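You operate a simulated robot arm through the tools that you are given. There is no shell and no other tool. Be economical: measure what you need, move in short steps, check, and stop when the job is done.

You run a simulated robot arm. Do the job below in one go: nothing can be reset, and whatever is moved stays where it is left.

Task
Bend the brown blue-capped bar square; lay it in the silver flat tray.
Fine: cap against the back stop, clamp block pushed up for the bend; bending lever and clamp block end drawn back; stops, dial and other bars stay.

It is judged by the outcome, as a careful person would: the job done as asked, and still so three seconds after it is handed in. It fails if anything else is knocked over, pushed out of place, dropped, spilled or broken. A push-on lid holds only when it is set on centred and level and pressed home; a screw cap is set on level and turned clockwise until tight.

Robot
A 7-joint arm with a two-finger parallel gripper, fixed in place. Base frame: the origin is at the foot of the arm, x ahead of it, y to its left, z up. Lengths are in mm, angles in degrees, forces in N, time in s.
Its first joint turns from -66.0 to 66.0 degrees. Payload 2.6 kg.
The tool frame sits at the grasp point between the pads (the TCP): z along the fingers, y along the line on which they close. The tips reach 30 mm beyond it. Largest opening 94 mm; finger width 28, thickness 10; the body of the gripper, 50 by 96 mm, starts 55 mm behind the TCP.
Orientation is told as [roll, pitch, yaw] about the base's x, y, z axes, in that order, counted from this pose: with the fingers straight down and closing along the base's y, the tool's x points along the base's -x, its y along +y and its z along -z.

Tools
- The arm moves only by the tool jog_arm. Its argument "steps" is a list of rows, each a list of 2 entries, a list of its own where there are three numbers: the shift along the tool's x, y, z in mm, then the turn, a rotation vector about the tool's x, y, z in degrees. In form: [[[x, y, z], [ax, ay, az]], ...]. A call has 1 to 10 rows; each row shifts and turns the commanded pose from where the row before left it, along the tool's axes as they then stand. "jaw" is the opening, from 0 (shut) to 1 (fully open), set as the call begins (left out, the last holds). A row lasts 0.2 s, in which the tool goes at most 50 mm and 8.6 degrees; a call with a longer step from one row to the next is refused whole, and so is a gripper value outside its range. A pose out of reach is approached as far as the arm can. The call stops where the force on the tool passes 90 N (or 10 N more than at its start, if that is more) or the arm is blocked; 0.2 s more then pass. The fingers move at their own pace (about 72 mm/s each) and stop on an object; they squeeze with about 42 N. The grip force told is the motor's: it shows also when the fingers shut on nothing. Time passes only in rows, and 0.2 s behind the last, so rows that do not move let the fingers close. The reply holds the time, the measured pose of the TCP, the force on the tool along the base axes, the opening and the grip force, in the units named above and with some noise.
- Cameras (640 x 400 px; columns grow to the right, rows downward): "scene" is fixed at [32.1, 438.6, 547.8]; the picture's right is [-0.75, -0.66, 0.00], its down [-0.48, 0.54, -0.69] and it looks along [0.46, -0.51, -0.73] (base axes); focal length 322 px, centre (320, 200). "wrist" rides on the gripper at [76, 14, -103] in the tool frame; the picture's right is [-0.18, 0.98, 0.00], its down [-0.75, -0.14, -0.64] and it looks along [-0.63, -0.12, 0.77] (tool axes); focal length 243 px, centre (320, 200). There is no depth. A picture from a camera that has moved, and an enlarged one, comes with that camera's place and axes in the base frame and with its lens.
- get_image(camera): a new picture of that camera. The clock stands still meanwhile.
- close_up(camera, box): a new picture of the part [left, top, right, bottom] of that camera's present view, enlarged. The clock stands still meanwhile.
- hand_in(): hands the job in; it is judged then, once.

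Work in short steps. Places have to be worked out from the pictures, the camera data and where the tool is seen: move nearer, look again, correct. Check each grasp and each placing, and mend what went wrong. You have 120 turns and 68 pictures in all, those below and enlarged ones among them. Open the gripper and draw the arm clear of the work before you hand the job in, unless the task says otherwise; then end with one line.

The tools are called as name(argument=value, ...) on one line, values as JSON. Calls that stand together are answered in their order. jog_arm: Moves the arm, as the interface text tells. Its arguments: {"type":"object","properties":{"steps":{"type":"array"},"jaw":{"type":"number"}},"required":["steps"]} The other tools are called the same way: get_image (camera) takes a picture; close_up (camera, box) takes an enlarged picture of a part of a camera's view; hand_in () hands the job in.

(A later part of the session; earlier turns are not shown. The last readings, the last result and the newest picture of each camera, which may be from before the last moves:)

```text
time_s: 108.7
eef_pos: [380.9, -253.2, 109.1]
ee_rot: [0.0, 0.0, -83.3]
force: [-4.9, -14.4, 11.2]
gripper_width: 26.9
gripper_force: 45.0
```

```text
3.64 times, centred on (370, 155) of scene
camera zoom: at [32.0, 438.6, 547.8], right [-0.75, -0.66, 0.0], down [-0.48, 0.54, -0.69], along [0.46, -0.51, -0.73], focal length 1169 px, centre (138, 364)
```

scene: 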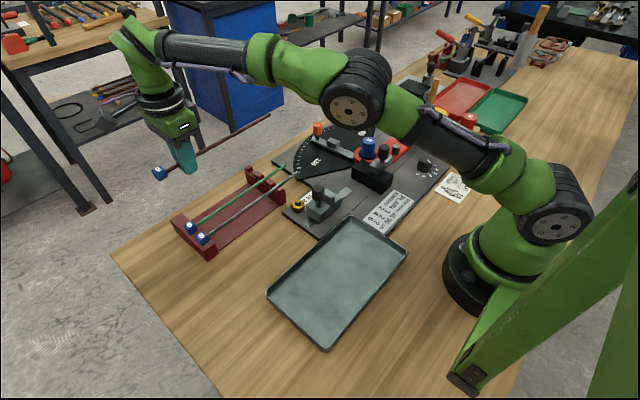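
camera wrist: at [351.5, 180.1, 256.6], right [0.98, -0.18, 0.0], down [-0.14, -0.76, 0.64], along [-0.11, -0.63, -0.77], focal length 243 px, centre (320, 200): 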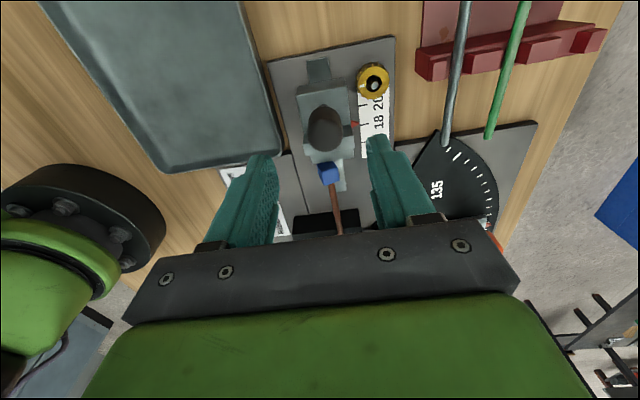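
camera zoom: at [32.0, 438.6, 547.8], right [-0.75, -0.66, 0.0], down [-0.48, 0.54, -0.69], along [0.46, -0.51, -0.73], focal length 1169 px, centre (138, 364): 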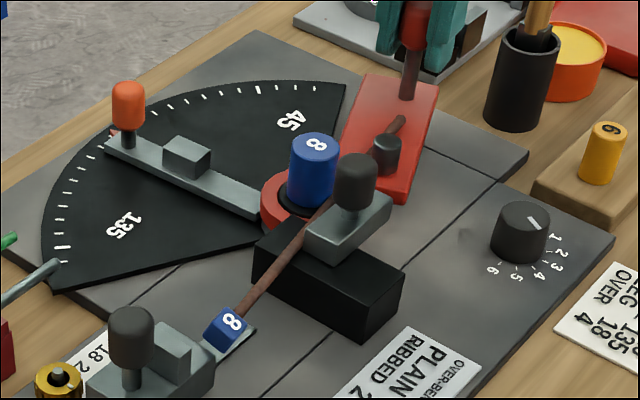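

The bar is swinging again (clamp being pushed back), so stop. My guess is that the clamp rebounds off the bar when I let go under high load, leaving it not properly up. I return the lever to rest, then re-seat the bar and close the clamp with only a light final load.

jog_arm(steps=[[[0.3, -9.7, 0], [0, 0, 3.9]], [[0.3, -9.7, 0], [0, 0, 3.9]], [[0.3, -9.7, 0], [0, 0, 3.9]], [[0.3, -9.7, 0], [0, 0, 3.9]], [[0.3, -9.7, 0], [0, 0, 3.9]], [[0.3, -9.7, 0], [0, 0, 3.7]], [[0, -2, 0], [0, 0, 0]], [[0, 0, 0], [0, 0, 0]]])

jog_arm(steps=[[[0, 0, 0], [0, 0, 0]], [[0, 0, 0], [0, 0, 0]], [[0, 0, -30], [0, 0, 0]], [[0, 0, -35], [0, 0, 0]], [[0, 0, -25], [0, 0, 0]], [[0, 0, 0], [0, 0, -8.5]], [[0, 0, 0], [0, 0, -8.5]], [[0, 0, 0], [0, 0, -8.5]], [[0, 0, 0], [0, 0, 0]]], jaw=0.6)

```text
time_s: 110.5
eef_pos: [325.1, -247.8, 109.3]
ee_rot: [0.7, 0.0, -106.1]
force: [53.6, -18.2, -21.8]
gripper_width: 27.2
gripper_force: 44.6
```

```text
time_s: 112.5
eef_pos: [320.6, -246.2, 199.0]
ee_rot: [0.1, 0.0, -80.9]
force: [0.3, -0.4, 1.3]
gripper_width: 56.5
gripper_force: 0.1
```

Lever is home. Go over the bar near the cap (about (328,-9), heading ~9°) and descend with jaws at 40 mm.

jog_arm(steps=[[[38.8, 7.5, 0], [0, 0, 0]], [[38.8, 7.5, 0], [0, 0, 0]], [[38.8, 7.5, 0], [0, 0, 0]], [[38.8, 7.5, 0], [0, 0, 0]], [[38.8, 7.5, 0], [0, 0, 0]], [[38.8, 7.3, 0], [0, 0, 0]], [[0, 0, 30], [0, 0, 0]], [[0, 0, 0], [0, 0, 0]]], jaw=0.42)

jog_arm(steps=[[[0, 0, 35], [0, 0, 0]], [[0, 0, 35], [0, 0, 0]], [[0, 0, 25], [0, 0, 0]], [[0, 0, 15], [0, 0, 0]], [[0, 0, 0], [0, 0, 0]]])

jog_arm(steps=[[[0, 0, 0], [0, 0, 0]], [[0, 0, 0], [0, 0, 0]], [[0, 0, 0], [0, 0, 0]]], jaw=0)

```text
time_s: 114.3
eef_pos: [325.6, -9.5, 168.4]
ee_rot: [0.1, 0.2, -81.1]
force: [0.5, -0.8, 0.2]
gripper_width: 39.2
gripper_force: 0.1
```

```text
time_s: 115.5
eef_pos: [327.5, -8.8, 58.5]
ee_rot: [0.1, 0.2, -81.2]
force: [-0.6, -0.6, -0.6]
gripper_width: 39.8
gripper_force: 0.0
```

```text
time_s: 116.3
eef_pos: [328.3, -8.9, 59.2]
ee_rot: [0.2, 0.0, -81.0]
force: [3.7, 1.5, -0.4]
gripper_width: 6.9
gripper_force: 41.6
```

Bar gripped. Lift 2 mm, swing it parallel again, then approach the stop in half-millimetre steps with a light touch.

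jog_arm(steps=[[[0, 0, -1.5], [0, 0, 0]], [[-1, 6.3, 0], [0, 0, 4.5]], [[-0.5, 6.3, 0], [0, 0, 4.5]], [[0, 0, 0], [0, 0, 0]]])

jog_arm(steps=[[[2, 0, 0], [0, 0, 0]], [[0, 0, 0], [0, 0, 0]]])

jog_arm(steps=[[[1, 0, 0], [0, 0, 0]], [[0, 0, 0], [0, 0, 0]]])

jog_arm(steps=[[[1, 0, 0], [0, 0, 0]], [[0, 0, 0], [0, 0, 0]]])

```text
time_s: 117.3
eef_pos: [341.9, -9.8, 60.2]
ee_rot: [0.2, 0.2, -90.2]
force: [-0.1, 0.6, -0.6]
gripper_width: 6.8
gripper_force: 41.1
```

```text
time_s: 117.9
eef_pos: [340.8, -5.9, 60.5]
ee_rot: [0.2, 0.1, -90.1]
force: [-0.4, 0.3, -0.3]
gripper_width: 7.1
gripper_force: 40.6
```

```text
time_s: 118.5
eef_pos: [341.4, -6.2, 59.4]
ee_rot: [0.0, 0.1, -90.1]
force: [0.4, -1.1, -0.3]
gripper_width: 6.9
gripper_force: 41.5
```

```text
time_s: 119.1
eef_pos: [339.9, -5.6, 61.2]
ee_rot: [0.1, 0.0, -90.0]
force: [-0.7, -3.1, -0.9]
gripper_width: 6.6
gripper_force: 40.5
```

jog_arm(steps=[[[0.4, 0, 0], [0, 0, 0]], [[0, 0, 0], [0, 0, 0]]])

```text
time_s: 119.7
eef_pos: [340.3, -5.1, 61.1]
ee_rot: [0.1, 0.1, -90.1]
force: [1.2, -6.1, -2.8]
gripper_width: 6.8
gripper_force: 41.2
```

Contact made. Lower onto the block, bring the bar close to the mandrel (+2.5 mm) and release with a small opening.

jog_arm(steps=[[[0, 1.5, 1], [0, 0, 0]], [[0, 1, 1], [0, 0, 0]], [[0, 0, 0], [0, 0, 0]]])

jog_arm(steps=[[[0, 0, 0], [0, 0, 0]], [[0, 0, 0], [0, 0, 0]], [[0, 0, 0], [0, 0, 0]]], jaw=0.14)

```text
time_s: 120.5
eef_pos: [344.9, -5.9, 59.8]
ee_rot: [0.2, 0.2, -90.1]
force: [-5.5, -1.0, 14.7]
gripper_width: 6.9
gripper_force: 41.1
```

```text
time_s: 121.3
eef_pos: [344.4, -4.7, 58.0]
ee_rot: [0.1, 0.2, -90.0]
force: [0.3, -0.7, 0.4]
gripper_width: 13.1
gripper_force: 0.1
```

Slide the loose fingers forward to the cap shoulder and nudge it gently so the cap is surely on the stop.

jog_arm(steps=[[[9, 0, 0], [0, 0, 0]], [[9, 0, 0], [0, 0, 0]], [[0, 0, 0], [0, 0, 0]]])

jog_arm(steps=[[[1.2, 0, 0], [0, 0, 0]], [[0, 0, 0], [0, 0, 0]]])

jog_arm(steps=[[[1, 0, 0], [0, 0, 0]], [[0, 0, 0], [0, 0, 0]]])

```text
time_s: 122.1
eef_pos: [344.7, 11.6, 60.4]
ee_rot: [0.2, 0.2, -90.0]
force: [0.8, -0.7, 0.0]
gripper_width: 13.1
gripper_force: 0.1
```

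```text
time_s: 122.7
eef_pos: [344.3, 11.7, 59.1]
ee_rot: [0.2, 0.0, -90.0]
force: [0.1, -0.2, -0.8]
gripper_width: 13.4
gripper_force: 0.0
```

```text
time_s: 123.3
eef_pos: [345.0, 13.8, 59.5]
ee_rot: [0.1, 0.2, -90.1]
force: [0.9, -0.5, -0.7]
gripper_width: 13.1
gripper_force: 0.1
```

jog_arm(steps=[[[1, 0, 0], [0, 0, 0]], [[0, 0, 0], [0, 0, 0]]])

jog_arm(steps=[[[0.7, 0, 0], [0, 0, 0]], [[0, 0, 0], [0, 0, 0]]])

jog_arm(steps=[[[0.7, 0, 0], [0, 0, 0]], [[0, 0, 0], [0, 0, 0]]])

```text
time_s: 123.9
eef_pos: [345.2, 14.8, 58.6]
ee_rot: [0.1, 0.1, -90.1]
force: [0.7, -1.4, -1.2]
gripper_width: 12.8
gripper_force: 0.1
```

```text
time_s: 124.5
eef_pos: [343.5, 16.6, 59.2]
ee_rot: [0.1, 0.1, -90.1]
force: [-0.7, -5.2, -0.5]
gripper_width: 12.9
gripper_force: 0.1
```

```text
time_s: 125.1
eef_pos: [344.3, 16.3, 60.5]
ee_rot: [0.1, 0.1, -90.1]
force: [-1.5, -6.5, 0.4]
gripper_width: 13.3
gripper_force: 0.1
```

Contact at the same place as before (stop at 18). Withdraw and go behind the clamp knob again.

jog_arm(steps=[[[-2, 0, 0], [0, 0, 0]], [[0, 0, 0], [0, 0, 0]], [[0, 0, -20], [0, 0, 0]], [[0, 0, -35], [0, 0, 0]], [[0, 0, -35], [0, 0, 0]], [[-33, -22, 0], [0, 0, 0]], [[-33, -22, 0], [0, 0, 0]], [[-34, -23, 0], [0, 0, 0]], [[0, 0, 0], [0, 0, -8.6]], [[0, 0, 0], [0, 0, -8.6]]], jaw=0.22)

jog_arm(steps=[[[0, 0, 0], [0, 0, -8.6]], [[0, 0, 0], [0, 0, -8.6]], [[0, 0, 0], [0, 0, -8.6]], [[0, 0, 0], [0, 0, -8.6]], [[0, 0, 0], [0, 0, -8.6]], [[0, 0, 0], [0, 0, -8.6]], [[0, 0, 0], [0, 0, -8.6]], [[0, 0, 0], [0, 0, -8.6]], [[0, 0, 0], [0, 0, -4]], [[0, 0, 0], [0, 0, 0]]], jaw=0)

```text
time_s: 127.3
eef_pos: [277.3, -86.5, 150.7]
ee_rot: [0.1, 0.1, -72.7]
force: [0.0, -0.3, -0.2]
gripper_width: 20.7
gripper_force: 0.2
```

```text
time_s: 129.5
eef_pos: [277.3, -86.0, 150.0]
ee_rot: [0.2, -0.1, -0.1]
force: [0.2, -0.4, 0.2]
gripper_width: 0.0
gripper_force: 33.0
```

Descend behind the knob and push it up until light contact only, then back off slowly.

jog_arm(steps=[[[0, -2, 28], [0, 0, 0]], [[0, 0, 26], [0, 0, 0]], [[0, 0, 0], [0, 0, 0]], [[-6, 0, 0], [0, 0, 0]], [[-6, 0, 0], [0, 0, 0]], [[-5, 0, 0], [0, 0, 0]], [[0, 0, 0], [0, 0, 0]]])

jog_arm(steps=[[[-2, 0, 0], [0, 0, 0]], [[-1.5, 0, 0], [0, 0, 0]], [[-1, 0, 0], [0, 0, 0]], [[0, 0, 0], [0, 0, 0]]])

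jog_arm(steps=[[[-1, 0, 0], [0, 0, 0]], [[-1, 0, 0], [0, 0, 0]], [[0, 0, 0], [0, 0, 0]]])

```text
time_s: 131.1
eef_pos: [294.5, -86.3, 93.4]
ee_rot: [0.1, 0.1, -0.1]
force: [-3.4, -1.8, -0.7]
gripper_width: 0.3
gripper_force: 32.6
```

```text
time_s: 132.1
eef_pos: [298.0, -86.5, 94.0]
ee_rot: [0.1, 0.0, 0.1]
force: [-2.7, -0.2, -0.6]
gripper_width: 0.1
gripper_force: 32.9
```

```text
time_s: 132.9
eef_pos: [301.7, -88.2, 94.2]
ee_rot: [0.3, -0.1, -0.1]
force: [-4.0, -0.1, 2.0]
gripper_width: 0.0
gripper_force: 33.4
```

jog_arm(steps=[[[-1, 0, 0], [0, 0, 0]], [[0, 0, 0], [0, 0, 0]]])

jog_arm(steps=[[[-1, 0, 0], [0, 0, 0]], [[0, 0, 0], [0, 0, 0]]])

jog_arm(steps=[[[-1, 0, 0], [0, 0, 0]], [[0, 0, 0], [0, 0, 0]]])

```text
time_s: 133.5
eef_pos: [302.1, -87.3, 93.2]
ee_rot: [0.1, 0.0, -0.2]
force: [-11.6, -3.2, 6.9]
gripper_width: 0.0
gripper_force: 32.7
```

```text
time_s: 134.1
eef_pos: [301.3, -87.6, 93.5]
ee_rot: [0.3, 0.2, -0.2]
force: [-24.4, -1.7, 9.2]
gripper_width: 0.0
gripper_force: 33.2
```

```text
time_s: 134.7
eef_pos: [302.9, -86.9, 92.9]
ee_rot: [0.2, 0.1, -0.1]
force: [-26.7, -8.9, 5.5]
gripper_width: 0.0
gripper_force: 33.6
```

Light contact (27 N). Back off slowly, then rise and go to the lever.

jog_arm(steps=[[[0.5, 0, 0], [0, 0, 0]], [[0.5, 0, 0], [0, 0, 0]], [[0.5, 0, 0], [0, 0, 0]], [[0.5, 0, 0], [0, 0, 0]], [[0.7, 0, 0], [0, 0, 0]], [[1, 0, 0], [0, 0, 0]], [[2, 0, 0], [0, 0, 0]], [[8, 0, 0], [0, 0, 0]], [[10, 0, -30], [0, 0, 0]], [[0, 0, -35], [0, 0, 0]]])

jog_arm(steps=[[[-7, -40, -30], [0, 0, 0]], [[-10, -40, -10], [0, 0, 0]], [[-10, -40, 0], [0, 0, 0]], [[-10, -40, 0], [0, 0, 0]], [[-5, 0, 0], [0, 0, 8.5]], [[0, 0, 0], [0, 0, 8.5]], [[0, 0, 0], [0, 0, 8.5]], [[0, 0, 0], [0, 0, 8.5]], [[0, 0, 0], [0, 0, 8.5]], [[0, 0, 0], [0, 0, 8.5]]], jaw=0.65)

jog_arm(steps=[[[0, 0, 0], [0, 0, 8.5]], [[0, 0, 0], [0, 0, 8.5]], [[0, 0, 0], [0, 0, 8.5]], [[0, 0, 0], [0, 0, 8.5]], [[0, 0, 0], [0, 0, 8.5]], [[0, 0, 0], [0, 0, 8.5]], [[0, 0, 0], [0, 0, 4]], [[0, 0, 0], [0, 0, 0]]])

```text
time_s: 136.9
eef_pos: [282.5, -90.5, 158.2]
ee_rot: [0.1, -0.1, 0.1]
force: [-0.6, 0.7, -0.4]
gripper_width: 0.0
gripper_force: 33.3
```

```text
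refused: row 1 steps farther than a row can; nothing moved
```

```text
time_s: 138.7
eef_pos: [279.4, -87.1, 159.9]
ee_rot: [0.2, 0.0, -55.1]
force: [1.1, 0.1, -0.3]
gripper_width: 0.0
gripper_force: 33.5
```

jog_arm(steps=[[[0, 0, -10], [0, 0, 8.5]], [[0, 0, -10], [0, 0, 8.5]], [[0, 0, -10], [0, 0, 8.5]], [[0, 0, -10], [0, 0, 8.5]], [[0, 0, 0], [0, 0, 8.5]], [[0, 0, 0], [0, 0, 8]], [[0, 0, 0], [0, 0, 0]]], jaw=0.65)

```text
time_s: 140.3
eef_pos: [279.7, -87.6, 198.6]
ee_rot: [0.0, 0.2, -105.8]
force: [0.0, -0.5, 0.9]
gripper_width: 61.2
gripper_force: 0.1
```

jog_arm(steps=[[[-35.5, 21.8, 0], [0, 0, 0]], [[-35.5, 21.8, 0], [0, 0, 0]], [[-35.5, 21.8, 0], [0, 0, 0]], [[-35.7, 21.8, 0], [0, 0, 0]], [[0, 0, 30], [0, 0, 0]], [[0, 0, 30], [0, 0, 0]], [[0, 0, 30], [0, 0, 0]], [[0, 0, 0], [0, 0, 0]]])

jog_arm(steps=[[[0, 0, 0], [0, 0, 0]], [[0, 0, 0], [0, 0, 0]], [[0, 0, 0], [0, 0, 0]]], jaw=0)

jog_arm(steps=[[[0, 10, 0], [0, 0, -4]], [[0.3, 10, 0], [0, 0, -4]], [[0.3, 10, 0], [0, 0, -4]], [[0, 0, 0], [0, 0, 0]]])

jog_arm(steps=[[[0.2, 5, 0], [0, 0, -2]], [[0, 0, 0], [0, 0, 0]]])

jog_arm(steps=[[[0.2, 5, 0], [0, 0, -2]], [[0, 0, 0], [0, 0, 0]]])

jog_arm(steps=[[[0.2, 5, 0], [0, 0, -2]], [[0, 0, 0], [0, 0, 0]]])

```text
time_s: 142.1
eef_pos: [327.2, -246.9, 107.2]
ee_rot: [0.1, 0.1, -105.6]
force: [-0.4, -0.5, 0.4]
gripper_width: 61.2
gripper_force: 0.1
```

```text
time_s: 142.9
eef_pos: [328.0, -248.2, 106.0]
ee_rot: [0.0, 0.0, -105.6]
force: [0.6, -1.4, -3.8]
gripper_width: 27.0
gripper_force: 44.9
```

```text
time_s: 143.9
eef_pos: [354.5, -252.7, 106.3]
ee_rot: [-0.2, 0.1, -93.5]
force: [-0.9, -13.9, -34.4]
gripper_width: 26.9
gripper_force: 45.0
```

```text
time_s: 144.5
eef_pos: [360.6, -253.2, 106.6]
ee_rot: [-0.1, 0.2, -91.4]
force: [-5.5, -5.5, -27.1]
gripper_width: 27.0
gripper_force: 44.6
```

```text
time_s: 145.1
eef_pos: [365.5, -253.1, 107.2]
ee_rot: [-0.2, 0.3, -89.7]
force: [-1.9, -7.0, -33.0]
gripper_width: 26.9
gripper_force: 44.6
```

```text
time_s: 145.7
eef_pos: [368.0, -253.6, 106.7]
ee_rot: [-0.1, 0.4, -87.6]
force: [-0.8, -9.5, -33.8]
gripper_width: 26.9
gripper_force: 44.8
```

About 17°; the roller should be just meeting the bar. Step on, watching the tangential (x) force.

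jog_arm(steps=[[[0.2, 5, 0.5], [0, 0, -2]], [[0, 0, 0], [0, 0, 0]]])

jog_arm(steps=[[[0.2, 5, 0.5], [0, 0, -2]], [[0, 0, 0], [0, 0, 0]]])

```text
time_s: 146.3
eef_pos: [374.1, -253.2, 106.1]
ee_rot: [-0.1, 0.2, -85.5]
force: [-5.0, -6.7, -28.2]
gripper_width: 27.1
gripper_force: 44.9
```

```text
time_s: 146.9
eef_pos: [380.1, -252.6, 106.5]
ee_rot: [0.1, 0.2, -83.5]
force: [-5.6, -6.1, -18.3]
gripper_width: 27.2
gripper_force: 45.6
```

close_up(camera="scene", box=[310, 100, 430, 210])

```text
3.64 times, centred on (370, 155) of scene
camera zoom: at [32.2, 438.5, 547.9], right [-0.75, -0.66, 0.0], down [-0.48, 0.54, -0.69], along [0.46, -0.51, -0.73], focal length 1169 px, centre (138, 364)
```

zoom: 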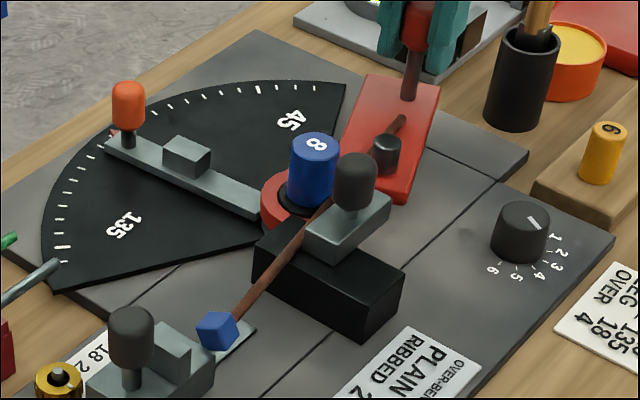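

The bar still swings as a rigid piece. One thing was off in every try: the bar had rolled about its axis (the "8" not facing up), and the bar most likely only bends in its upright plane. I bring the lever home and will fix the roll; I'll also pre-set the clamp so the bar cannot roll when released.

jog_arm(steps=[[[0.3, -9.6, 0], [0, 0, 3.8]], [[0.3, -9.6, 0], [0, 0, 3.8]], [[0.3, -9.6, 0], [0, 0, 3.8]], [[0.3, -9.6, 0], [0, 0, 3.8]], [[0.3, -9.6, 0], [0, 0, 3.8]], [[0.3, -9, 0], [0, 0, 3.3]], [[0, -1.5, 0], [0, 0, 0]], [[0, 0, 0], [0, 0, 0]]])

jog_arm(steps=[[[0, 0, 0], [0, 0, 0]], [[0, 0, 0], [0, 0, 0]], [[0, 0, -30], [0, 0, 0]], [[0, 0, -35], [0, 0, 0]], [[0, 0, -25], [0, 0, 0]], [[0, 0, 0], [0, 0, -8.5]], [[0, 0, 0], [0, 0, -8.5]], [[0, 0, 0], [0, 0, -8.5]], [[0, 0, 0], [0, 0, 0]]], jaw=0.6)

close_up(camera="scene", box=[325, 168, 365, 208])

```text
time_s: 148.7
eef_pos: [325.7, -247.6, 108.0]
ee_rot: [0.7, -0.2, -105.4]
force: [53.1, -30.6, -40.9]
gripper_width: 27.1
gripper_force: 44.7
```

```text
time_s: 150.7
eef_pos: [321.9, -247.1, 197.0]
ee_rot: [0.1, 0.0, -80.2]
force: [-0.1, 0.1, -0.2]
gripper_width: 56.3
gripper_force: 0.1
```

```text
10.00 times, centred on (345, 188) of scene
camera zoom: at [32.1, 438.6, 547.8], right [-0.75, -0.66, 0.0], down [-0.48, 0.54, -0.69], along [0.46, -0.51, -0.73], focal length 3215 px, centre (70, 320)
```

zoom: 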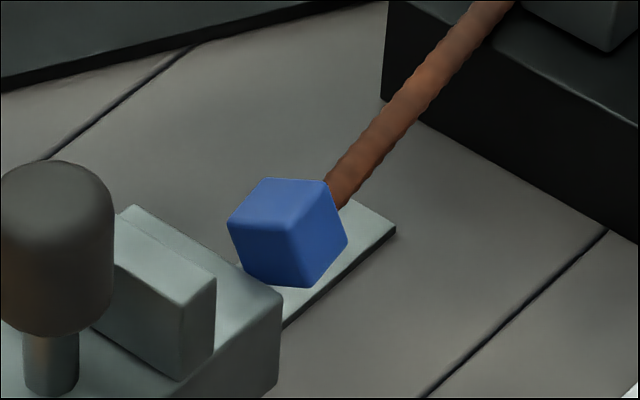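

The cap is nearly square to the block (≈18° roll) but the "8" is neither on top nor on the -x side. I'll look from above on the +x side to see which face it is on.

jog_arm(steps=[[[38, 11.5, 6], [0, 0, 0]], [[38, 11.5, 6], [0, 0, 0]], [[38, 11.5, 6], [0, 0, 0]], [[38, 11.5, 6], [0, 0, 0]], [[38, 11.5, 6], [0, 0, 0]], [[38, 11.5, 6], [0, 0, 0]], [[0, 0, 0], [0, 0, 0]]], jaw=0.45)

close_up(camera="wrist", box=[230, 20, 350, 140])

```text
time_s: 152.3
eef_pos: [351.6, -6.4, 163.2]
ee_rot: [0.1, 0.1, -80.4]
force: [-0.3, -0.3, 0.8]
gripper_width: 42.2
gripper_force: 0.0
```

```text
3.33 times, centred on (290, 80) of wrist
camera zoom: at [352.7, 69.2, 264.6], right [1.0, -0.02, 0.0], down [-0.01, -0.77, 0.64], along [-0.01, -0.64, -0.77], focal length 809 px, centre (420, 600)
```

zoom: 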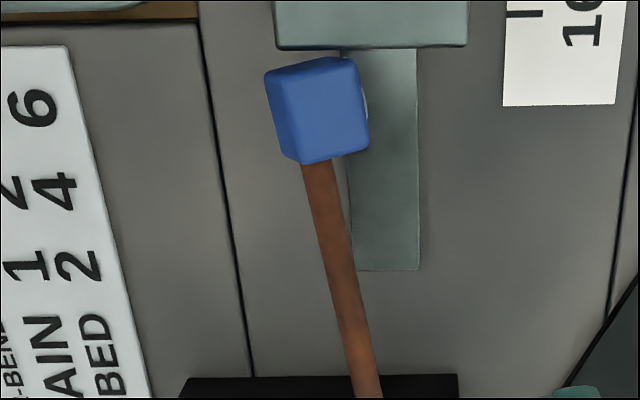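

A sliver of the white "8" shows on the +x side, turned slightly down, so the bar must be rolled about -108° about its own axis. I'll grip it with the tool tilted +30° about the bar, then roll the tool to -78°. First position and tilt.

jog_arm(steps=[[[-12.6, 24.8, 36.5], [0, 0, 2.6]], [[0, 0, 0], [7.5, 0, 0]], [[0, 0, 0], [7.5, 0, 0]], [[0, 0, 0], [7.5, 0, 0]], [[0, 0, 0], [7.5, 0, 0]], [[0, 0, 0], [0, 0, 0]]], jaw=0.32)

```text
time_s: 153.7
eef_pos: [376.8, -17.2, 126.8]
ee_rot: [-29.9, 0.1, -82.8]
force: [0.4, 0.1, -0.1]
gripper_width: 30.4
gripper_force: 0.1
```

jog_arm(steps=[[[1, 0, 28], [0, 0, 0]], [[1, 0, 28], [0, 0, 0]], [[0, 1, 15], [0, 0, 0]], [[0, 0, 7], [0, 0, 0]], [[0, 0, 0], [0, 0, 0]]])

jog_arm(steps=[[[0, 0, 0], [0, 0, 0]], [[0, 0, 0], [0, 0, 0]], [[0, 0, 0], [0, 0, 0]]], jaw=0)

```text
time_s: 154.9
eef_pos: [339.6, -22.1, 56.8]
ee_rot: [-29.9, 0.1, -83.0]
force: [-0.2, 0.9, -0.2]
gripper_width: 30.0
gripper_force: 0.1
```

```text
time_s: 155.7
eef_pos: [339.7, -21.7, 57.5]
ee_rot: [-29.9, 0.2, -83.1]
force: [-1.1, 0.2, 1.1]
gripper_width: 6.9
gripper_force: 41.0
```

Gripped cleanly. Lift a few mm and roll about the bar axis.

jog_arm(steps=[[[0, -2.5, -4.3], [0, 0, 0]], [[0, -1.01, 0.07], [-8.3, 0, 0]], [[0, -1.01, 0.07], [-8.3, 0, 0]], [[0, -1.01, 0.07], [-8.3, 0, 0]], [[0, -1.01, 0.07], [-8.3, 0, 0]], [[0, -1.01, 0.07], [-8.3, 0, 0]], [[0, -1.01, 0.07], [-8.3, 0, 0]], [[0, 0, 0], [0, 0, 0]]])

jog_arm(steps=[[[0, -1.01, 0.07], [-8.3, 0, 0]], [[0, -1.01, 0.07], [-8.3, 0, 0]], [[0, -1.01, 0.07], [-8.3, 0, 0]], [[0, 0, 0], [0, 0, 0]]])

```text
time_s: 157.5
eef_pos: [333.2, -20.6, 64.4]
ee_rot: [20.0, 0.1, -83.0]
force: [-1.0, 0.1, -0.8]
gripper_width: 6.7
gripper_force: 41.1
```

```text
time_s: 158.0
eef_pos: [337.2, -24.5, 55.6]
ee_rot: [25.9, -4.6, -81.4]
force: [-5.5, -0.3, 12.1]
gripper_width: 12.6
gripper_force: 41.9
out of reach, approached as far as the arm can: row 2
stopped in row 2: the force on the tool passed its limit (the readings are from after the stop); the commanded pose is now the measured one
```

The wrist limit is near -26°; the arm jolted a bit. Return to the -20° pose and check the grip.

jog_arm(steps=[[[0, 0, -4], [0, 0, 0]], [[0, 0, 0], [3, 2.3, 0]], [[0, 0, 0], [3, 2.3, 0]], [[0, 0, 0], [0, 0, 0]]])

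```text
time_s: 159.0
eef_pos: [335.5, -24.2, 58.1]
ee_rot: [19.6, -0.4, -79.5]
force: [-16.0, -5.5, 2.5]
gripper_width: 7.8
gripper_force: 42.0
```

Grip is back to bar width. Relieve the sideways load, then release here and re-grip at +32° for the remaining roll.

jog_arm(steps=[[[0, -1.5, 0], [0, 0, 0]], [[0, 0, 0], [0, 0, 0]]])

```text
time_s: 159.6
eef_pos: [334.5, -24.8, 58.9]
ee_rot: [19.8, -0.5, -79.3]
force: [-14.2, -5.8, 4.5]
gripper_width: 7.8
gripper_force: 41.7
```

jog_arm(steps=[[[0, -2, -0.5], [0, 0, 0]], [[0, 0, 0], [0, 0, 0]]])

jog_arm(steps=[[[0, 0, 0], [0, 0, 0]], [[0, 0, 0], [0, 0, 0]]], jaw=0.2)

```text
time_s: 160.2
eef_pos: [331.2, -24.2, 58.2]
ee_rot: [19.6, -0.4, -79.3]
force: [-7.0, -3.3, -6.5]
gripper_width: 7.1
gripper_force: 41.3
```

```text
time_s: 160.8
eef_pos: [331.6, -24.9, 58.9]
ee_rot: [19.7, -0.5, -79.2]
force: [-0.7, -0.3, 0.3]
gripper_width: 18.7
gripper_force: 0.2
```

jog_arm(steps=[[[0, 0, -27], [0, 0, 0]], [[0, 0, -28], [0, 0, 0]], [[0, 0, 0], [8.6, 0, 0]], [[0, 0, 0], [8.6, 0, 0]], [[0, 0, 0], [8.6, 0, 0]], [[0, 0, 0], [8.6, 0, 0]], [[0, 0, 0], [8.6, 0, 0]], [[0, 0, 0], [8.6, 0, 0]], [[-0.2, 24.6, -13.9], [0, 0, 0]], [[-0.2, 24.6, -13.9], [0, 0, 0]]], jaw=0.34)

jog_arm(steps=[[[0, 0, 25], [0, 0, 0]], [[0, 0, 22], [0, 0, 0]], [[0, 0, 12], [0, 0, 0]], [[0, 0, 0], [0, 0, 0]]])

jog_arm(steps=[[[0, 0, 0], [0, 0, 0]], [[0, 0, 0], [0, 0, 0]], [[0, 0, 0], [0, 0, 0]]], jaw=0)

```text
time_s: 163.0
eef_pos: [369.6, -19.7, 107.9]
ee_rot: [-31.9, -0.5, -79.3]
force: [0.3, 0.0, 0.2]
gripper_width: 32.0
gripper_force: 0.1
```

```text
time_s: 164.0
eef_pos: [344.5, -25.4, 62.6]
ee_rot: [-30.8, -0.7, -79.1]
force: [24.0, 4.8, 57.3]
gripper_width: 36.5
gripper_force: 3.8
```

```text
time_s: 164.4
eef_pos: [336.7, -27.2, 66.7]
ee_rot: [-32.3, -0.7, -80.2]
force: [-41.0, -3.3, 72.2]
gripper_width: 17.0
gripper_force: 39.9
stopped in row 2: the force on the tool passed its limit (the readings are from after the stop); the commanded pose is now the measured one
```

A finger landed on the bar. Open, back away along the tool, level the tool and use the last picture to see bar and cap.

jog_arm(steps=[[[0, 0, -3], [0, 0, 0]], [[0, 0, 0], [0, 0, 0]], [[0, 0, -25], [0, 0, 0]], [[0, 0, -30], [0, 0, 0]], [[0, -12, -20], [-8, 0, 0]], [[0, -12, -15], [-8, 0, 0]], [[5, -12, -10], [-8, 0, 0]], [[5, 0, 0], [-8, 0, 2]], [[0, 0, 0], [0, 0, 0]]], jaw=0.5)

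close_up(camera="wrist", box=[200, 0, 440, 230])

```text
time_s: 166.4
eef_pos: [355.2, -12.0, 168.8]
ee_rot: [0.7, -0.6, -81.4]
force: [0.1, -0.5, -0.3]
gripper_width: 47.2
gripper_force: 0.1
```

```text
1.74 times, centred on (320, 115) of wrist
camera zoom: at [358.0, 66.3, 268.9], right [1.0, -0.03, 0.01], down [-0.03, -0.76, 0.65], along [-0.01, -0.65, -0.76], focal length 422 px, centre (320, 348)
```

zoom: 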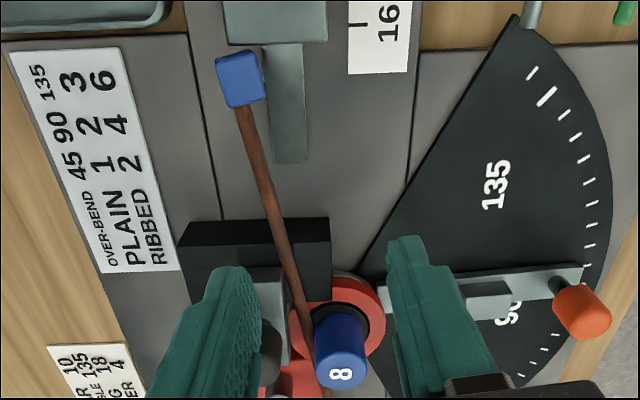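

The "8" is still on the +x side and the bar is at about x = 331.6 at y = -20, heading 8°. I have no pictures left, so from here I work by coordinates and force. I try one roll from a larger tilt (+60° to -25°), first checking that the tilt is reachable.

jog_arm(steps=[[[0, 0, 0], [8.6, 0, 0]], [[0, 0, 0], [8.6, 0, 0]], [[0, 0, 0], [8.6, 0, 0]], [[0, 0, 0], [8.6, 0, 0]], [[0, 0, 0], [8.6, 0, 0]], [[0, 0, 0], [8.6, 0, 0]], [[0, 0, 0], [8.4, 0, 0]], [[0, 0, 0], [0, 0, 0]]], jaw=0.32)

```text
time_s: 168.2
eef_pos: [356.3, -13.4, 167.6]
ee_rot: [-59.5, -0.7, -81.2]
force: [-0.6, 1.3, 0.0]
gripper_width: 30.0
gripper_force: 0.0
```

Reachable. Approach along the tilted axis and grip.

jog_arm(steps=[[[-2.2, 44.5, 6.5], [0, 0, 0]], [[-2.2, 44.5, 6.5], [0, 0, 0]], [[0, 0, 0], [0, 0, 0]], [[0, 0, 25], [0, 0, 0]], [[0, 0, 20], [0, 0, 0]], [[0, 0, 14], [0, 0, 0]], [[0, 0, 0], [0, 0, 0]]])

jog_arm(steps=[[[0, 0, 0], [0, 0, 0]], [[0, 0, 0], [0, 0, 0]], [[0, 0, 0], [0, 0, 0]]], jaw=0)

```text
time_s: 169.8
eef_pos: [339.0, -20.1, 55.0]
ee_rot: [-59.3, -0.8, -81.3]
force: [-0.6, 0.9, 0.2]
gripper_width: 29.9
gripper_force: 0.0
```

```text
time_s: 170.6
eef_pos: [339.7, -20.3, 53.9]
ee_rot: [-59.4, -0.7, -81.4]
force: [-3.3, 0.5, 9.2]
gripper_width: 6.8
gripper_force: 40.9
```

Gripped. Lift slightly, roll about the bar axis to -21°, then swing it parallel.

jog_arm(steps=[[[0, -5.2, -3], [0, 0, 0]], [[0, -1, 0.07], [-8.1, 0, 0]], [[0, -1, 0.07], [-8.1, 0, 0]], [[0, -1, 0.07], [-8.1, 0, 0]], [[0, -1, 0.07], [-8.1, 0, 0]], [[0, -1, 0.07], [-8.1, 0, 0]], [[0, -1, 0.07], [-8.1, 0, 0]], [[0, -1, 0.07], [-8.1, 0, 0]], [[0, -1, 0.07], [-8.1, 0, 0]], [[0, 0, 0], [0, 0, 0]]])

jog_arm(steps=[[[0, -1, 0.07], [-8.1, 0, 0]], [[0, -1, 0.07], [-8, 0, 0]], [[0, 4.2, 1.6], [0, -1.6, 4]], [[0, 4.2, 1.6], [0, -1.6, 4]], [[0, 0, 0], [0, 0, 0]]])

```text
time_s: 172.8
eef_pos: [332.4, -20.9, 64.5]
ee_rot: [5.4, -0.7, -81.4]
force: [0.3, 0.0, -1.1]
gripper_width: 6.9
gripper_force: 40.9
```

```text
time_s: 174.0
eef_pos: [340.5, -20.2, 63.0]
ee_rot: [21.7, -0.8, -90.1]
force: [0.2, 0.6, -1.4]
gripper_width: 6.9
gripper_force: 40.8
```

Rolled cleanly and the bar is parallel. Touch the stop lightly, then lower.

jog_arm(steps=[[[1.2, 0, 0], [0, 0, 0]], [[0, 0, 0], [0, 0, 0]]])

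jog_arm(steps=[[[1, 0, 0], [0, 0, 0]], [[0, 0, 0], [0, 0, 0]]])

jog_arm(steps=[[[0.8, 0, 0], [0, 0, 0]], [[0, 0, 0], [0, 0, 0]]])

jog_arm(steps=[[[0, -1.1, 2.8], [0, 0, 0]], [[0, 0, 0], [0, 0, 0]]])

```text
time_s: 174.6
eef_pos: [340.5, -19.6, 62.9]
ee_rot: [21.7, -0.9, -90.1]
force: [0.6, 0.2, -1.5]
gripper_width: 6.4
gripper_force: 41.3
```

```text
time_s: 175.2
eef_pos: [339.6, -17.4, 64.0]
ee_rot: [21.6, -0.9, -89.9]
force: [0.1, 1.6, -1.1]
gripper_width: 7.0
gripper_force: 41.0
```

```text
time_s: 175.8
eef_pos: [339.8, -17.5, 63.6]
ee_rot: [21.7, -0.7, -90.0]
force: [0.4, 0.5, -1.4]
gripper_width: 6.8
gripper_force: 41.0
```

```text
time_s: 176.4
eef_pos: [340.0, -18.3, 60.8]
ee_rot: [21.5, -0.9, -89.9]
force: [-2.4, 0.8, 11.0]
gripper_width: 6.8
gripper_force: 41.2
```

On the block already; raise 0.7 mm and continue to the stop.

jog_arm(steps=[[[1, 0.3, -0.7], [0, 0, 0]], [[0, 0, 0], [0, 0, 0]]])

jog_arm(steps=[[[1, 0, 0], [0, 0, 0]], [[0, 0, 0], [0, 0, 0]]])

jog_arm(steps=[[[1, 0, 0], [0, 0, 0]], [[0, 0, 0], [0, 0, 0]]])

jog_arm(steps=[[[0.8, 0, 0], [0, 0, 0]], [[0, 0, 0], [0, 0, 0]]])

```text
time_s: 177.0
eef_pos: [340.2, -17.7, 61.1]
ee_rot: [21.7, -0.8, -90.0]
force: [0.4, -1.4, 3.6]
gripper_width: 6.8
gripper_force: 40.9
```

```text
time_s: 177.6
eef_pos: [339.1, -14.9, 61.3]
ee_rot: [21.5, -0.7, -89.8]
force: [-0.5, -0.4, -1.2]
gripper_width: 6.7
gripper_force: 41.0
```

```text
time_s: 178.2
eef_pos: [339.6, -14.9, 61.6]
ee_rot: [21.6, -0.8, -90.0]
force: [-0.2, -0.1, -0.9]
gripper_width: 6.5
gripper_force: 40.9
```

```text
time_s: 178.8
eef_pos: [339.2, -14.8, 61.1]
ee_rot: [21.7, -0.8, -90.0]
force: [0.4, 0.8, -0.7]
gripper_width: 6.5
gripper_force: 40.9
```

jog_arm(steps=[[[1, 0, 0], [0, 0, 0]], [[0, 0, 0], [0, 0, 0]]])

jog_arm(steps=[[[1, 0, 0], [0, 0, 0]], [[0, 0, 0], [0, 0, 0]]])

jog_arm(steps=[[[0.7, 0, 0], [0, 0, 0]], [[0, 0, 0], [0, 0, 0]]])

jog_arm(steps=[[[0.7, 0, 0], [0, 0, 0]], [[0, 0, 0], [0, 0, 0]]])

```text
time_s: 179.4
eef_pos: [339.5, -13.9, 60.9]
ee_rot: [21.6, -0.9, -89.9]
force: [-1.3, 1.0, -1.6]
gripper_width: 6.8
gripper_force: 41.1
```

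```text
time_s: 180.0
eef_pos: [339.7, -11.6, 62.0]
ee_rot: [21.6, -0.8, -89.9]
force: [-0.5, 0.5, -0.9]
gripper_width: 6.8
gripper_force: 41.0
```

```text
time_s: 180.6
eef_pos: [340.6, -10.1, 61.7]
ee_rot: [21.6, -0.8, -90.0]
force: [-0.3, 0.2, -1.1]
gripper_width: 6.8
gripper_force: 40.9
```

```text
time_s: 181.2
eef_pos: [339.3, -10.8, 61.9]
ee_rot: [21.5, -0.8, -90.0]
force: [-0.4, 0.3, -1.1]
gripper_width: 6.9
gripper_force: 41.1
```

jog_arm(steps=[[[0.8, 0, 0], [0, 0, 0]], [[0, 0, 0], [0, 0, 0]]])

jog_arm(steps=[[[0.8, 0, 0], [0, 0, 0]], [[0, 0, 0], [0, 0, 0]]])

jog_arm(steps=[[[0.7, 0, 0], [0, 0, 0]], [[0, 0, 0], [0, 0, 0]]])

```text
time_s: 181.8
eef_pos: [339.8, -10.9, 61.7]
ee_rot: [21.5, -0.8, -90.0]
force: [1.0, -0.1, -0.9]
gripper_width: 6.7
gripper_force: 40.7
```

```text
time_s: 182.4
eef_pos: [340.3, -9.1, 63.2]
ee_rot: [21.6, -0.8, -90.1]
force: [-0.6, -0.7, -0.9]
gripper_width: 6.6
gripper_force: 40.4
```

```text
time_s: 183.0
eef_pos: [339.9, -8.2, 61.6]
ee_rot: [21.6, -0.7, -90.0]
force: [0.5, 0.2, -0.8]
gripper_width: 6.8
gripper_force: 41.2
```

jog_arm(steps=[[[0.8, 0, 0], [0, 0, 0]], [[0, 0, 0], [0, 0, 0]]])

jog_arm(steps=[[[0.8, 0, 0], [0, 0, 0]], [[0, 0, 0], [0, 0, 0]]])

jog_arm(steps=[[[0.8, 0, 0], [0, 0, 0]], [[0, 0, 0], [0, 0, 0]]])

jog_arm(steps=[[[0.6, 0, 0], [0, 0, 0]], [[0, 0, 0], [0, 0, 0]]])

```text
time_s: 183.6
eef_pos: [340.5, -7.9, 62.8]
ee_rot: [21.6, -0.8, -89.9]
force: [0.4, 0.7, -1.8]
gripper_width: 6.8
gripper_force: 40.8
```

```text
time_s: 184.2
eef_pos: [340.6, -7.0, 60.5]
ee_rot: [21.5, -0.8, -89.9]
force: [0.3, -1.2, -0.3]
gripper_width: 6.7
gripper_force: 40.9
```

```text
time_s: 184.8
eef_pos: [340.0, -6.7, 61.0]
ee_rot: [21.6, -0.8, -90.0]
force: [-0.5, 0.1, -1.3]
gripper_width: 6.7
gripper_force: 41.1
```

```text
time_s: 185.4
eef_pos: [340.0, -4.4, 61.0]
ee_rot: [21.6, -0.8, -90.1]
force: [0.4, 0.5, 0.3]
gripper_width: 6.7
gripper_force: 41.0
```

jog_arm(steps=[[[0.8, 0, 0], [0, 0, 0]], [[0, 0, 0], [0, 0, 0]]])

jog_arm(steps=[[[0.8, 0, 0], [0, 0, 0]], [[0, 0, 0], [0, 0, 0]]])

jog_arm(steps=[[[0.8, 0, 0], [0, 0, 0]], [[0, 0, 0], [0, 0, 0]]])

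jog_arm(steps=[[[0.8, 0, 0], [0, 0, 0]], [[0, 0, 0], [0, 0, 0]]])

```text
time_s: 186.0
eef_pos: [339.5, -4.7, 59.8]
ee_rot: [21.6, -0.8, -90.0]
force: [-1.2, -2.6, 6.2]
gripper_width: 6.5
gripper_force: 40.9
```

```text
time_s: 186.6
eef_pos: [338.4, -2.1, 62.0]
ee_rot: [21.5, -0.7, -89.8]
force: [0.4, -0.6, 2.4]
gripper_width: 6.7
gripper_force: 41.1
```

```text
time_s: 187.2
eef_pos: [339.3, -1.9, 59.6]
ee_rot: [21.6, -0.8, -89.9]
force: [0.3, -0.4, 0.4]
gripper_width: 6.7
gripper_force: 40.8
```

```text
time_s: 187.8
eef_pos: [340.2, -1.6, 60.6]
ee_rot: [21.5, -0.8, -89.8]
force: [-0.4, -1.2, 1.3]
gripper_width: 6.7
gripper_force: 41.1
```

Contact cues are faint; the cap is at or within a millimetre or two of the stop. I release here, withdraw, and go on to push the clamp up.

jog_arm(steps=[[[0.8, -0.3, 0.8], [0, 0, 0]], [[0, 0, 0], [0, 0, 0]]])

jog_arm(steps=[[[0, 0, 0], [0, 0, 0]], [[0, 0, 0], [0, 0, 0]], [[0, 0, -15], [0, 0, 0]], [[0, 0, -25], [0, 0, 0]], [[0, 0, -25], [7.2, 0, 0]], [[0, 0, -20], [7.2, 0, 0]], [[0, 0, -15], [7.1, 0, 0]], [[-42, -19, 0], [0, 0, 0]], [[-42, -19, 0], [0, 0, 0]], [[0, 0, 0], [0, 0, 0]]], jaw=0.2)

jog_arm(steps=[[[0, 0, 0], [0, 0, -8.6]], [[0, 0, 0], [0, 0, -8.6]], [[0, 0, 0], [0, 0, -8.6]], [[0, 0, 0], [0, 0, -8.6]], [[0, 0, 0], [0, 0, -8.6]], [[0, 0, 0], [0, 0, -8.6]], [[0, 0, 0], [0, 0, -8.6]], [[0, 0, 0], [0, 0, -8.6]], [[0, 0, 0], [0, 0, -8.6]], [[0, 0, 0], [0, 0, -8.6]]], jaw=0)

jog_arm(steps=[[[0, 0, 0], [0, 0, -4]], [[0, 0, 0], [0, 0, 0]]])

```text
time_s: 188.4
eef_pos: [339.5, 0.1, 59.6]
ee_rot: [21.6, -0.8, -90.0]
force: [1.2, -0.2, 2.3]
gripper_width: 7.0
gripper_force: 41.1
```

```text
time_s: 190.6
eef_pos: [271.7, -83.4, 154.3]
ee_rot: [0.0, -0.8, -89.9]
force: [-1.1, 0.8, -0.4]
gripper_width: 18.8
gripper_force: 0.0
```

```text
time_s: 192.8
eef_pos: [270.6, -83.9, 156.7]
ee_rot: [-0.8, -0.1, -3.8]
force: [0.6, 0.0, -0.7]
gripper_width: 0.0
gripper_force: 32.8
```

```text
time_s: 193.4
eef_pos: [271.1, -84.9, 156.1]
ee_rot: [-0.7, -0.1, 0.2]
force: [-0.4, -0.8, -0.1]
gripper_width: 0.0
gripper_force: 33.4
```

Descend behind the clamp knob and push it up until light contact, then back off and rise.

jog_arm(steps=[[[0, -3, 30], [0, 0, 0]], [[0, 0, 31], [0, 0, 0]], [[0, 0, 0], [0, 0, 0]], [[-7, 0, 0], [0, 0, 0]], [[-7, 0, 0], [0, 0, 0]], [[-6, 0, 0], [0, 0, 0]], [[-4, 0, 0], [0, 0, 0]], [[-3, 0, 0], [0, 0, 0]], [[-2, 0, 0], [0, 0, 0]], [[0, 0, 0], [0, 0, 0]]])

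jog_arm(steps=[[[-1.2, 0, 0], [0, 0, 0]], [[-1.2, 0, 0], [0, 0, 0]], [[-1, 0, 0], [0, 0, 0]], [[0, 0, 0], [0, 0, 0]]])

jog_arm(steps=[[[0.6, 0, 0], [0, 0, 0]], [[0.6, 0, 0], [0, 0, 0]], [[0.8, 0, 0], [0, 0, 0]], [[1, 0, 0], [0, 0, 0]], [[2, 0, 0], [0, 0, 0]], [[8, 0, 0], [0, 0, 0]], [[8, 0, -30], [0, 0, 0]], [[0, 0, -40], [0, 0, 0]], [[0, 0, -35], [0, 0, 0]], [[0, 0, 0], [0, 0, 0]]])

jog_arm(steps=[[[0, 0, 0], [0, 0, 8.6]], [[0, 0, 0], [0, 0, 8.6]], [[0, 0, 0], [0, 0, 8.6]], [[0, 0, 0], [0, 0, 8.6]], [[0, 0, 0], [0, 0, 8.6]], [[0, 0, 0], [0, 0, 8.6]], [[0, 0, 0], [0, 0, 8.6]], [[0, 0, 0], [0, 0, 8.6]], [[0, 0, 0], [0, 0, 8.6]], [[0, 0, 0], [0, 0, 8.6]]], jaw=0.65)

jog_arm(steps=[[[0, 0, 0], [0, 0, 8.6]], [[0, 0, 0], [0, 0, 8.6]], [[0, 0, 0], [0, 0, 2.5]], [[0, 0, 0], [0, 0, 0]]])

```text
time_s: 195.6
eef_pos: [299.8, -87.3, 95.0]
ee_rot: [-0.8, -0.1, 0.1]
force: [-5.2, -4.3, -0.9]
gripper_width: 0.0
gripper_force: 33.4
```

```text
time_s: 196.6
eef_pos: [301.7, -87.3, 94.8]
ee_rot: [-0.7, 0.3, 0.1]
force: [-18.8, 0.1, -4.8]
gripper_width: 0.0
gripper_force: 32.8
```

```text
time_s: 198.8
eef_pos: [283.0, -86.7, 202.7]
ee_rot: [-0.8, -0.1, 0.0]
force: [0.4, -0.3, -0.7]
gripper_width: 0.2
gripper_force: 32.6
```

```text
time_s: 201.0
eef_pos: [282.8, -85.8, 201.4]
ee_rot: [0.0, -0.8, -86.1]
force: [1.0, 0.4, -0.7]
gripper_width: 61.0
gripper_force: 0.1
```

```text
time_s: 202.0
eef_pos: [282.8, -85.7, 200.8]
ee_rot: [0.2, -0.7, -105.7]
force: [-0.5, -0.6, 0.9]
gripper_width: 60.9
gripper_force: 0.0
```

Clamp seated at the usual place. Now the lever: grip and sweep to about 30°, reading forces on the way.

jog_arm(steps=[[[-36.1, 21.3, 0], [0, 0.7, 0]], [[-36.1, 21.3, 0], [0, 0, 0]], [[-36.1, 21.3, 0], [0, 0, 0]], [[-36.1, 21.3, 0], [0, 0, 0]], [[0, 0, 31], [0, 0, 0]], [[0, 0, 31], [0, 0, 0]], [[0, 0, 31], [0, 0, 0]], [[0, 0, 0], [0, 0, 0]]])

jog_arm(steps=[[[0, 0, 0], [0, 0, 0]], [[0, 0, 0], [0, 0, 0]], [[0, 0, 0], [0, 0, 0]]], jaw=0)

jog_arm(steps=[[[0, 10, 0], [0, 0, -4]], [[0.3, 10, 0], [0, 0, -4]], [[0.3, 10, 0], [0, 0, -4]], [[0.3, 10, 0], [0, 0, -4]], [[0, 0, 0], [0, 0, 0]]])

jog_arm(steps=[[[0.3, 7.5, 0], [0, 0, -3]], [[0.3, 7.5, 0], [0, 0, -3]], [[0, 0, 0], [0, 0, 0]]])

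jog_arm(steps=[[[0.3, 7.5, 0], [0, 0, -3]], [[0.3, 7.5, 0], [0, 0, -3]], [[0, 0, 0], [0, 0, 0]]])

```text
time_s: 203.8
eef_pos: [325.1, -247.6, 107.8]
ee_rot: [0.3, 0.0, -105.6]
force: [0.8, 0.9, 0.3]
gripper_width: 61.0
gripper_force: 0.0
```

```text
time_s: 204.6
eef_pos: [325.8, -247.7, 107.7]
ee_rot: [0.2, 0.0, -105.5]
force: [3.2, -2.1, -2.5]
gripper_width: 26.9
gripper_force: 44.9
```

```text
time_s: 205.8
eef_pos: [366.2, -252.7, 108.1]
ee_rot: [0.1, 0.2, -89.6]
force: [-7.6, 26.0, -3.7]
gripper_width: 27.0
gripper_force: 44.8
```

```text
time_s: 206.6
eef_pos: [378.3, -253.1, 108.1]
ee_rot: [0.0, 0.1, -83.7]
force: [-6.9, 10.5, -13.7]
gripper_width: 27.0
gripper_force: 44.7
```

```text
time_s: 207.4
eef_pos: [394.3, -250.8, 108.5]
ee_rot: [0.0, -0.1, -77.6]
force: [-11.1, 6.2, -14.4]
gripper_width: 27.0
gripper_force: 45.3
```

Force is steadier than before (-11 N at 28°). Continue: if it passes 45° without jamming, the bar is bending.

jog_arm(steps=[[[0.35, 10, 0], [0, 0, -4]], [[0.35, 10, 0], [0, 0, -4]], [[0.35, 10, 0], [0, 0, -4]], [[0, 0, 0], [0, 0, 0]]])

jog_arm(steps=[[[0.35, 10, 0], [0, 0, -4]], [[0.35, 10, 0], [0, 0, -4]], [[0.35, 10, 0], [0, 0, -4]], [[0, 0, 0], [0, 0, 0]]])

```text
time_s: 208.4
eef_pos: [423.4, -241.1, 108.3]
ee_rot: [0.1, -0.1, -65.8]
force: [-3.0, -2.7, -22.0]
gripper_width: 27.1
gripper_force: 44.8
```

```text
time_s: 209.4
eef_pos: [447.8, -227.4, 108.8]
ee_rot: [0.0, -0.4, -53.5]
force: [-4.1, -9.8, -14.6]
gripper_width: 27.2
gripper_force: 44.6
```

It passed 52° with low force — the bar is bending now. Continue to 92° (90 plus the 2° plain-bar overbend), slowing at the end.

jog_arm(steps=[[[0.35, 10, 0], [0, 0, -4]], [[0.35, 10, 0], [0, 0, -4]], [[0.35, 10, 0], [0, 0, -4]], [[0.35, 10, 0], [0, 0, -4]], [[0.35, 10, 0], [0, 0, -4]], [[0.35, 10, 0], [0, 0, -4]], [[0, 0, 0], [0, 0, 0]]])

jog_arm(steps=[[[0.35, 10, 0], [0, 0, -4]], [[0.35, 10, 0], [0, 0, -4]], [[0.35, 10, 0], [0, 0, -4]], [[0.35, 10, 0], [0, 0, -4]], [[0.35, 10, 0], [0, 0, -4]], [[0.35, 10, 0], [0, 0, -4]], [[0, 0, 0], [0, 0, 0]]])

jog_arm(steps=[[[0.1, 5, 0], [0, 0, -2]], [[0, 0, 0], [0, 0, 0]]])

```text
time_s: 211.0
eef_pos: [490.3, -180.4, 109.3]
ee_rot: [0.1, -0.3, -29.6]
force: [-21.7, 0.1, 13.2]
gripper_width: 26.8
gripper_force: 45.7
```

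```text
time_s: 212.6
eef_pos: [504.1, -139.9, 107.3]
ee_rot: [-1.4, -0.3, -6.7]
force: [-3.9, -48.3, -14.4]
gripper_width: 27.7
gripper_force: 45.1
```

```text
time_s: 213.2
eef_pos: [504.0, -139.3, 108.6]
ee_rot: [-1.8, -0.2, -4.7]
force: [3.2, -59.9, -24.0]
gripper_width: 28.1
gripper_force: 45.3
```

The lever met the angle stop firmly at ~93° from rest, as set. Now return the lever to rest, release it and rise.

jog_arm(steps=[[[0, -3, 0], [0, 0, 7.5]], [[0.35, -10, 0], [0, 0, 4]], [[0.35, -10, 0], [0, 0, 4]], [[0.35, -10, 0], [0, 0, 4]], [[0.35, -10, 0], [0, 0, 4]], [[0.35, -10, 0], [0, 0, 4]], [[0.35, -10, 0], [0, 0, 4]], [[0.35, -10, 0], [0, 0, 4]], [[0, 0, 0], [0, 0, 0]]])

jog_arm(steps=[[[0.35, -10, 0], [0, 0, 4]], [[0.35, -10, 0], [0, 0, 4]], [[0.35, -10, 0], [0, 0, 4]], [[0.35, -10, 0], [0, 0, 4]], [[0.35, -10, 0], [0, 0, 4]], [[0.35, -10, 0], [0, 0, 4]], [[0.35, -10, 0], [0, 0, 4]], [[0.35, -10, 0], [0, 0, 4]], [[0, 0, 0], [0, 0, 0]]])

jog_arm(steps=[[[0.35, -10, 0], [0, 0, 4]], [[0.35, -10, 0], [0, 0, 4]], [[0.35, -10, 0], [0, 0, 4]], [[0.35, -10, 0], [0, 0, 4]], [[0.35, -10, 0], [0, 0, 4]], [[0.35, -10, 0], [0, 0, 4]], [[0.35, -10, 0], [0, 0, 4]], [[0.2, -5, 0], [0, 0, 2]], [[0, 0, 0], [0, 0, 0]]])

jog_arm(steps=[[[0, -4, 0], [0, 0, 0]], [[0, 0, 0], [0, 0, 0]]])

jog_arm(steps=[[[0, 0, 0], [0, 0, 0]], [[0, 0, 0], [0, 0, 0]], [[0, 0, -30], [0, 0, 0]], [[0, 0, -35], [0, 0, 0]], [[0, 0, -30], [0, 0, 0]], [[0, 0, 0], [0, 0, 0]]], jaw=0.65)

```text
time_s: 215.2
eef_pos: [481.7, -192.0, 108.5]
ee_rot: [-0.1, -1.5, -38.8]
force: [55.8, -39.2, -26.2]
gripper_width: 27.7
gripper_force: 45.1
```

```text
time_s: 217.2
eef_pos: [411.8, -244.2, 110.2]
ee_rot: [0.1, -1.8, -71.3]
force: [25.4, -63.9, -28.0]
gripper_width: 27.9
gripper_force: 45.2
```

```text
time_s: 219.2
eef_pos: [334.6, -247.7, 111.3]
ee_rot: [0.6, -1.4, -101.8]
force: [-12.1, -50.4, 17.0]
gripper_width: 27.8
gripper_force: 45.4
```

```text
time_s: 219.8
eef_pos: [332.0, -248.8, 111.1]
ee_rot: [0.7, -1.4, -101.7]
force: [-7.9, -51.5, 17.2]
gripper_width: 27.8
gripper_force: 44.7
```

```text
time_s: 221.2
eef_pos: [334.9, -235.9, 202.3]
ee_rot: [0.3, -0.1, -101.1]
force: [0.3, -0.4, 0.6]
gripper_width: 61.0
gripper_force: 0.0
```

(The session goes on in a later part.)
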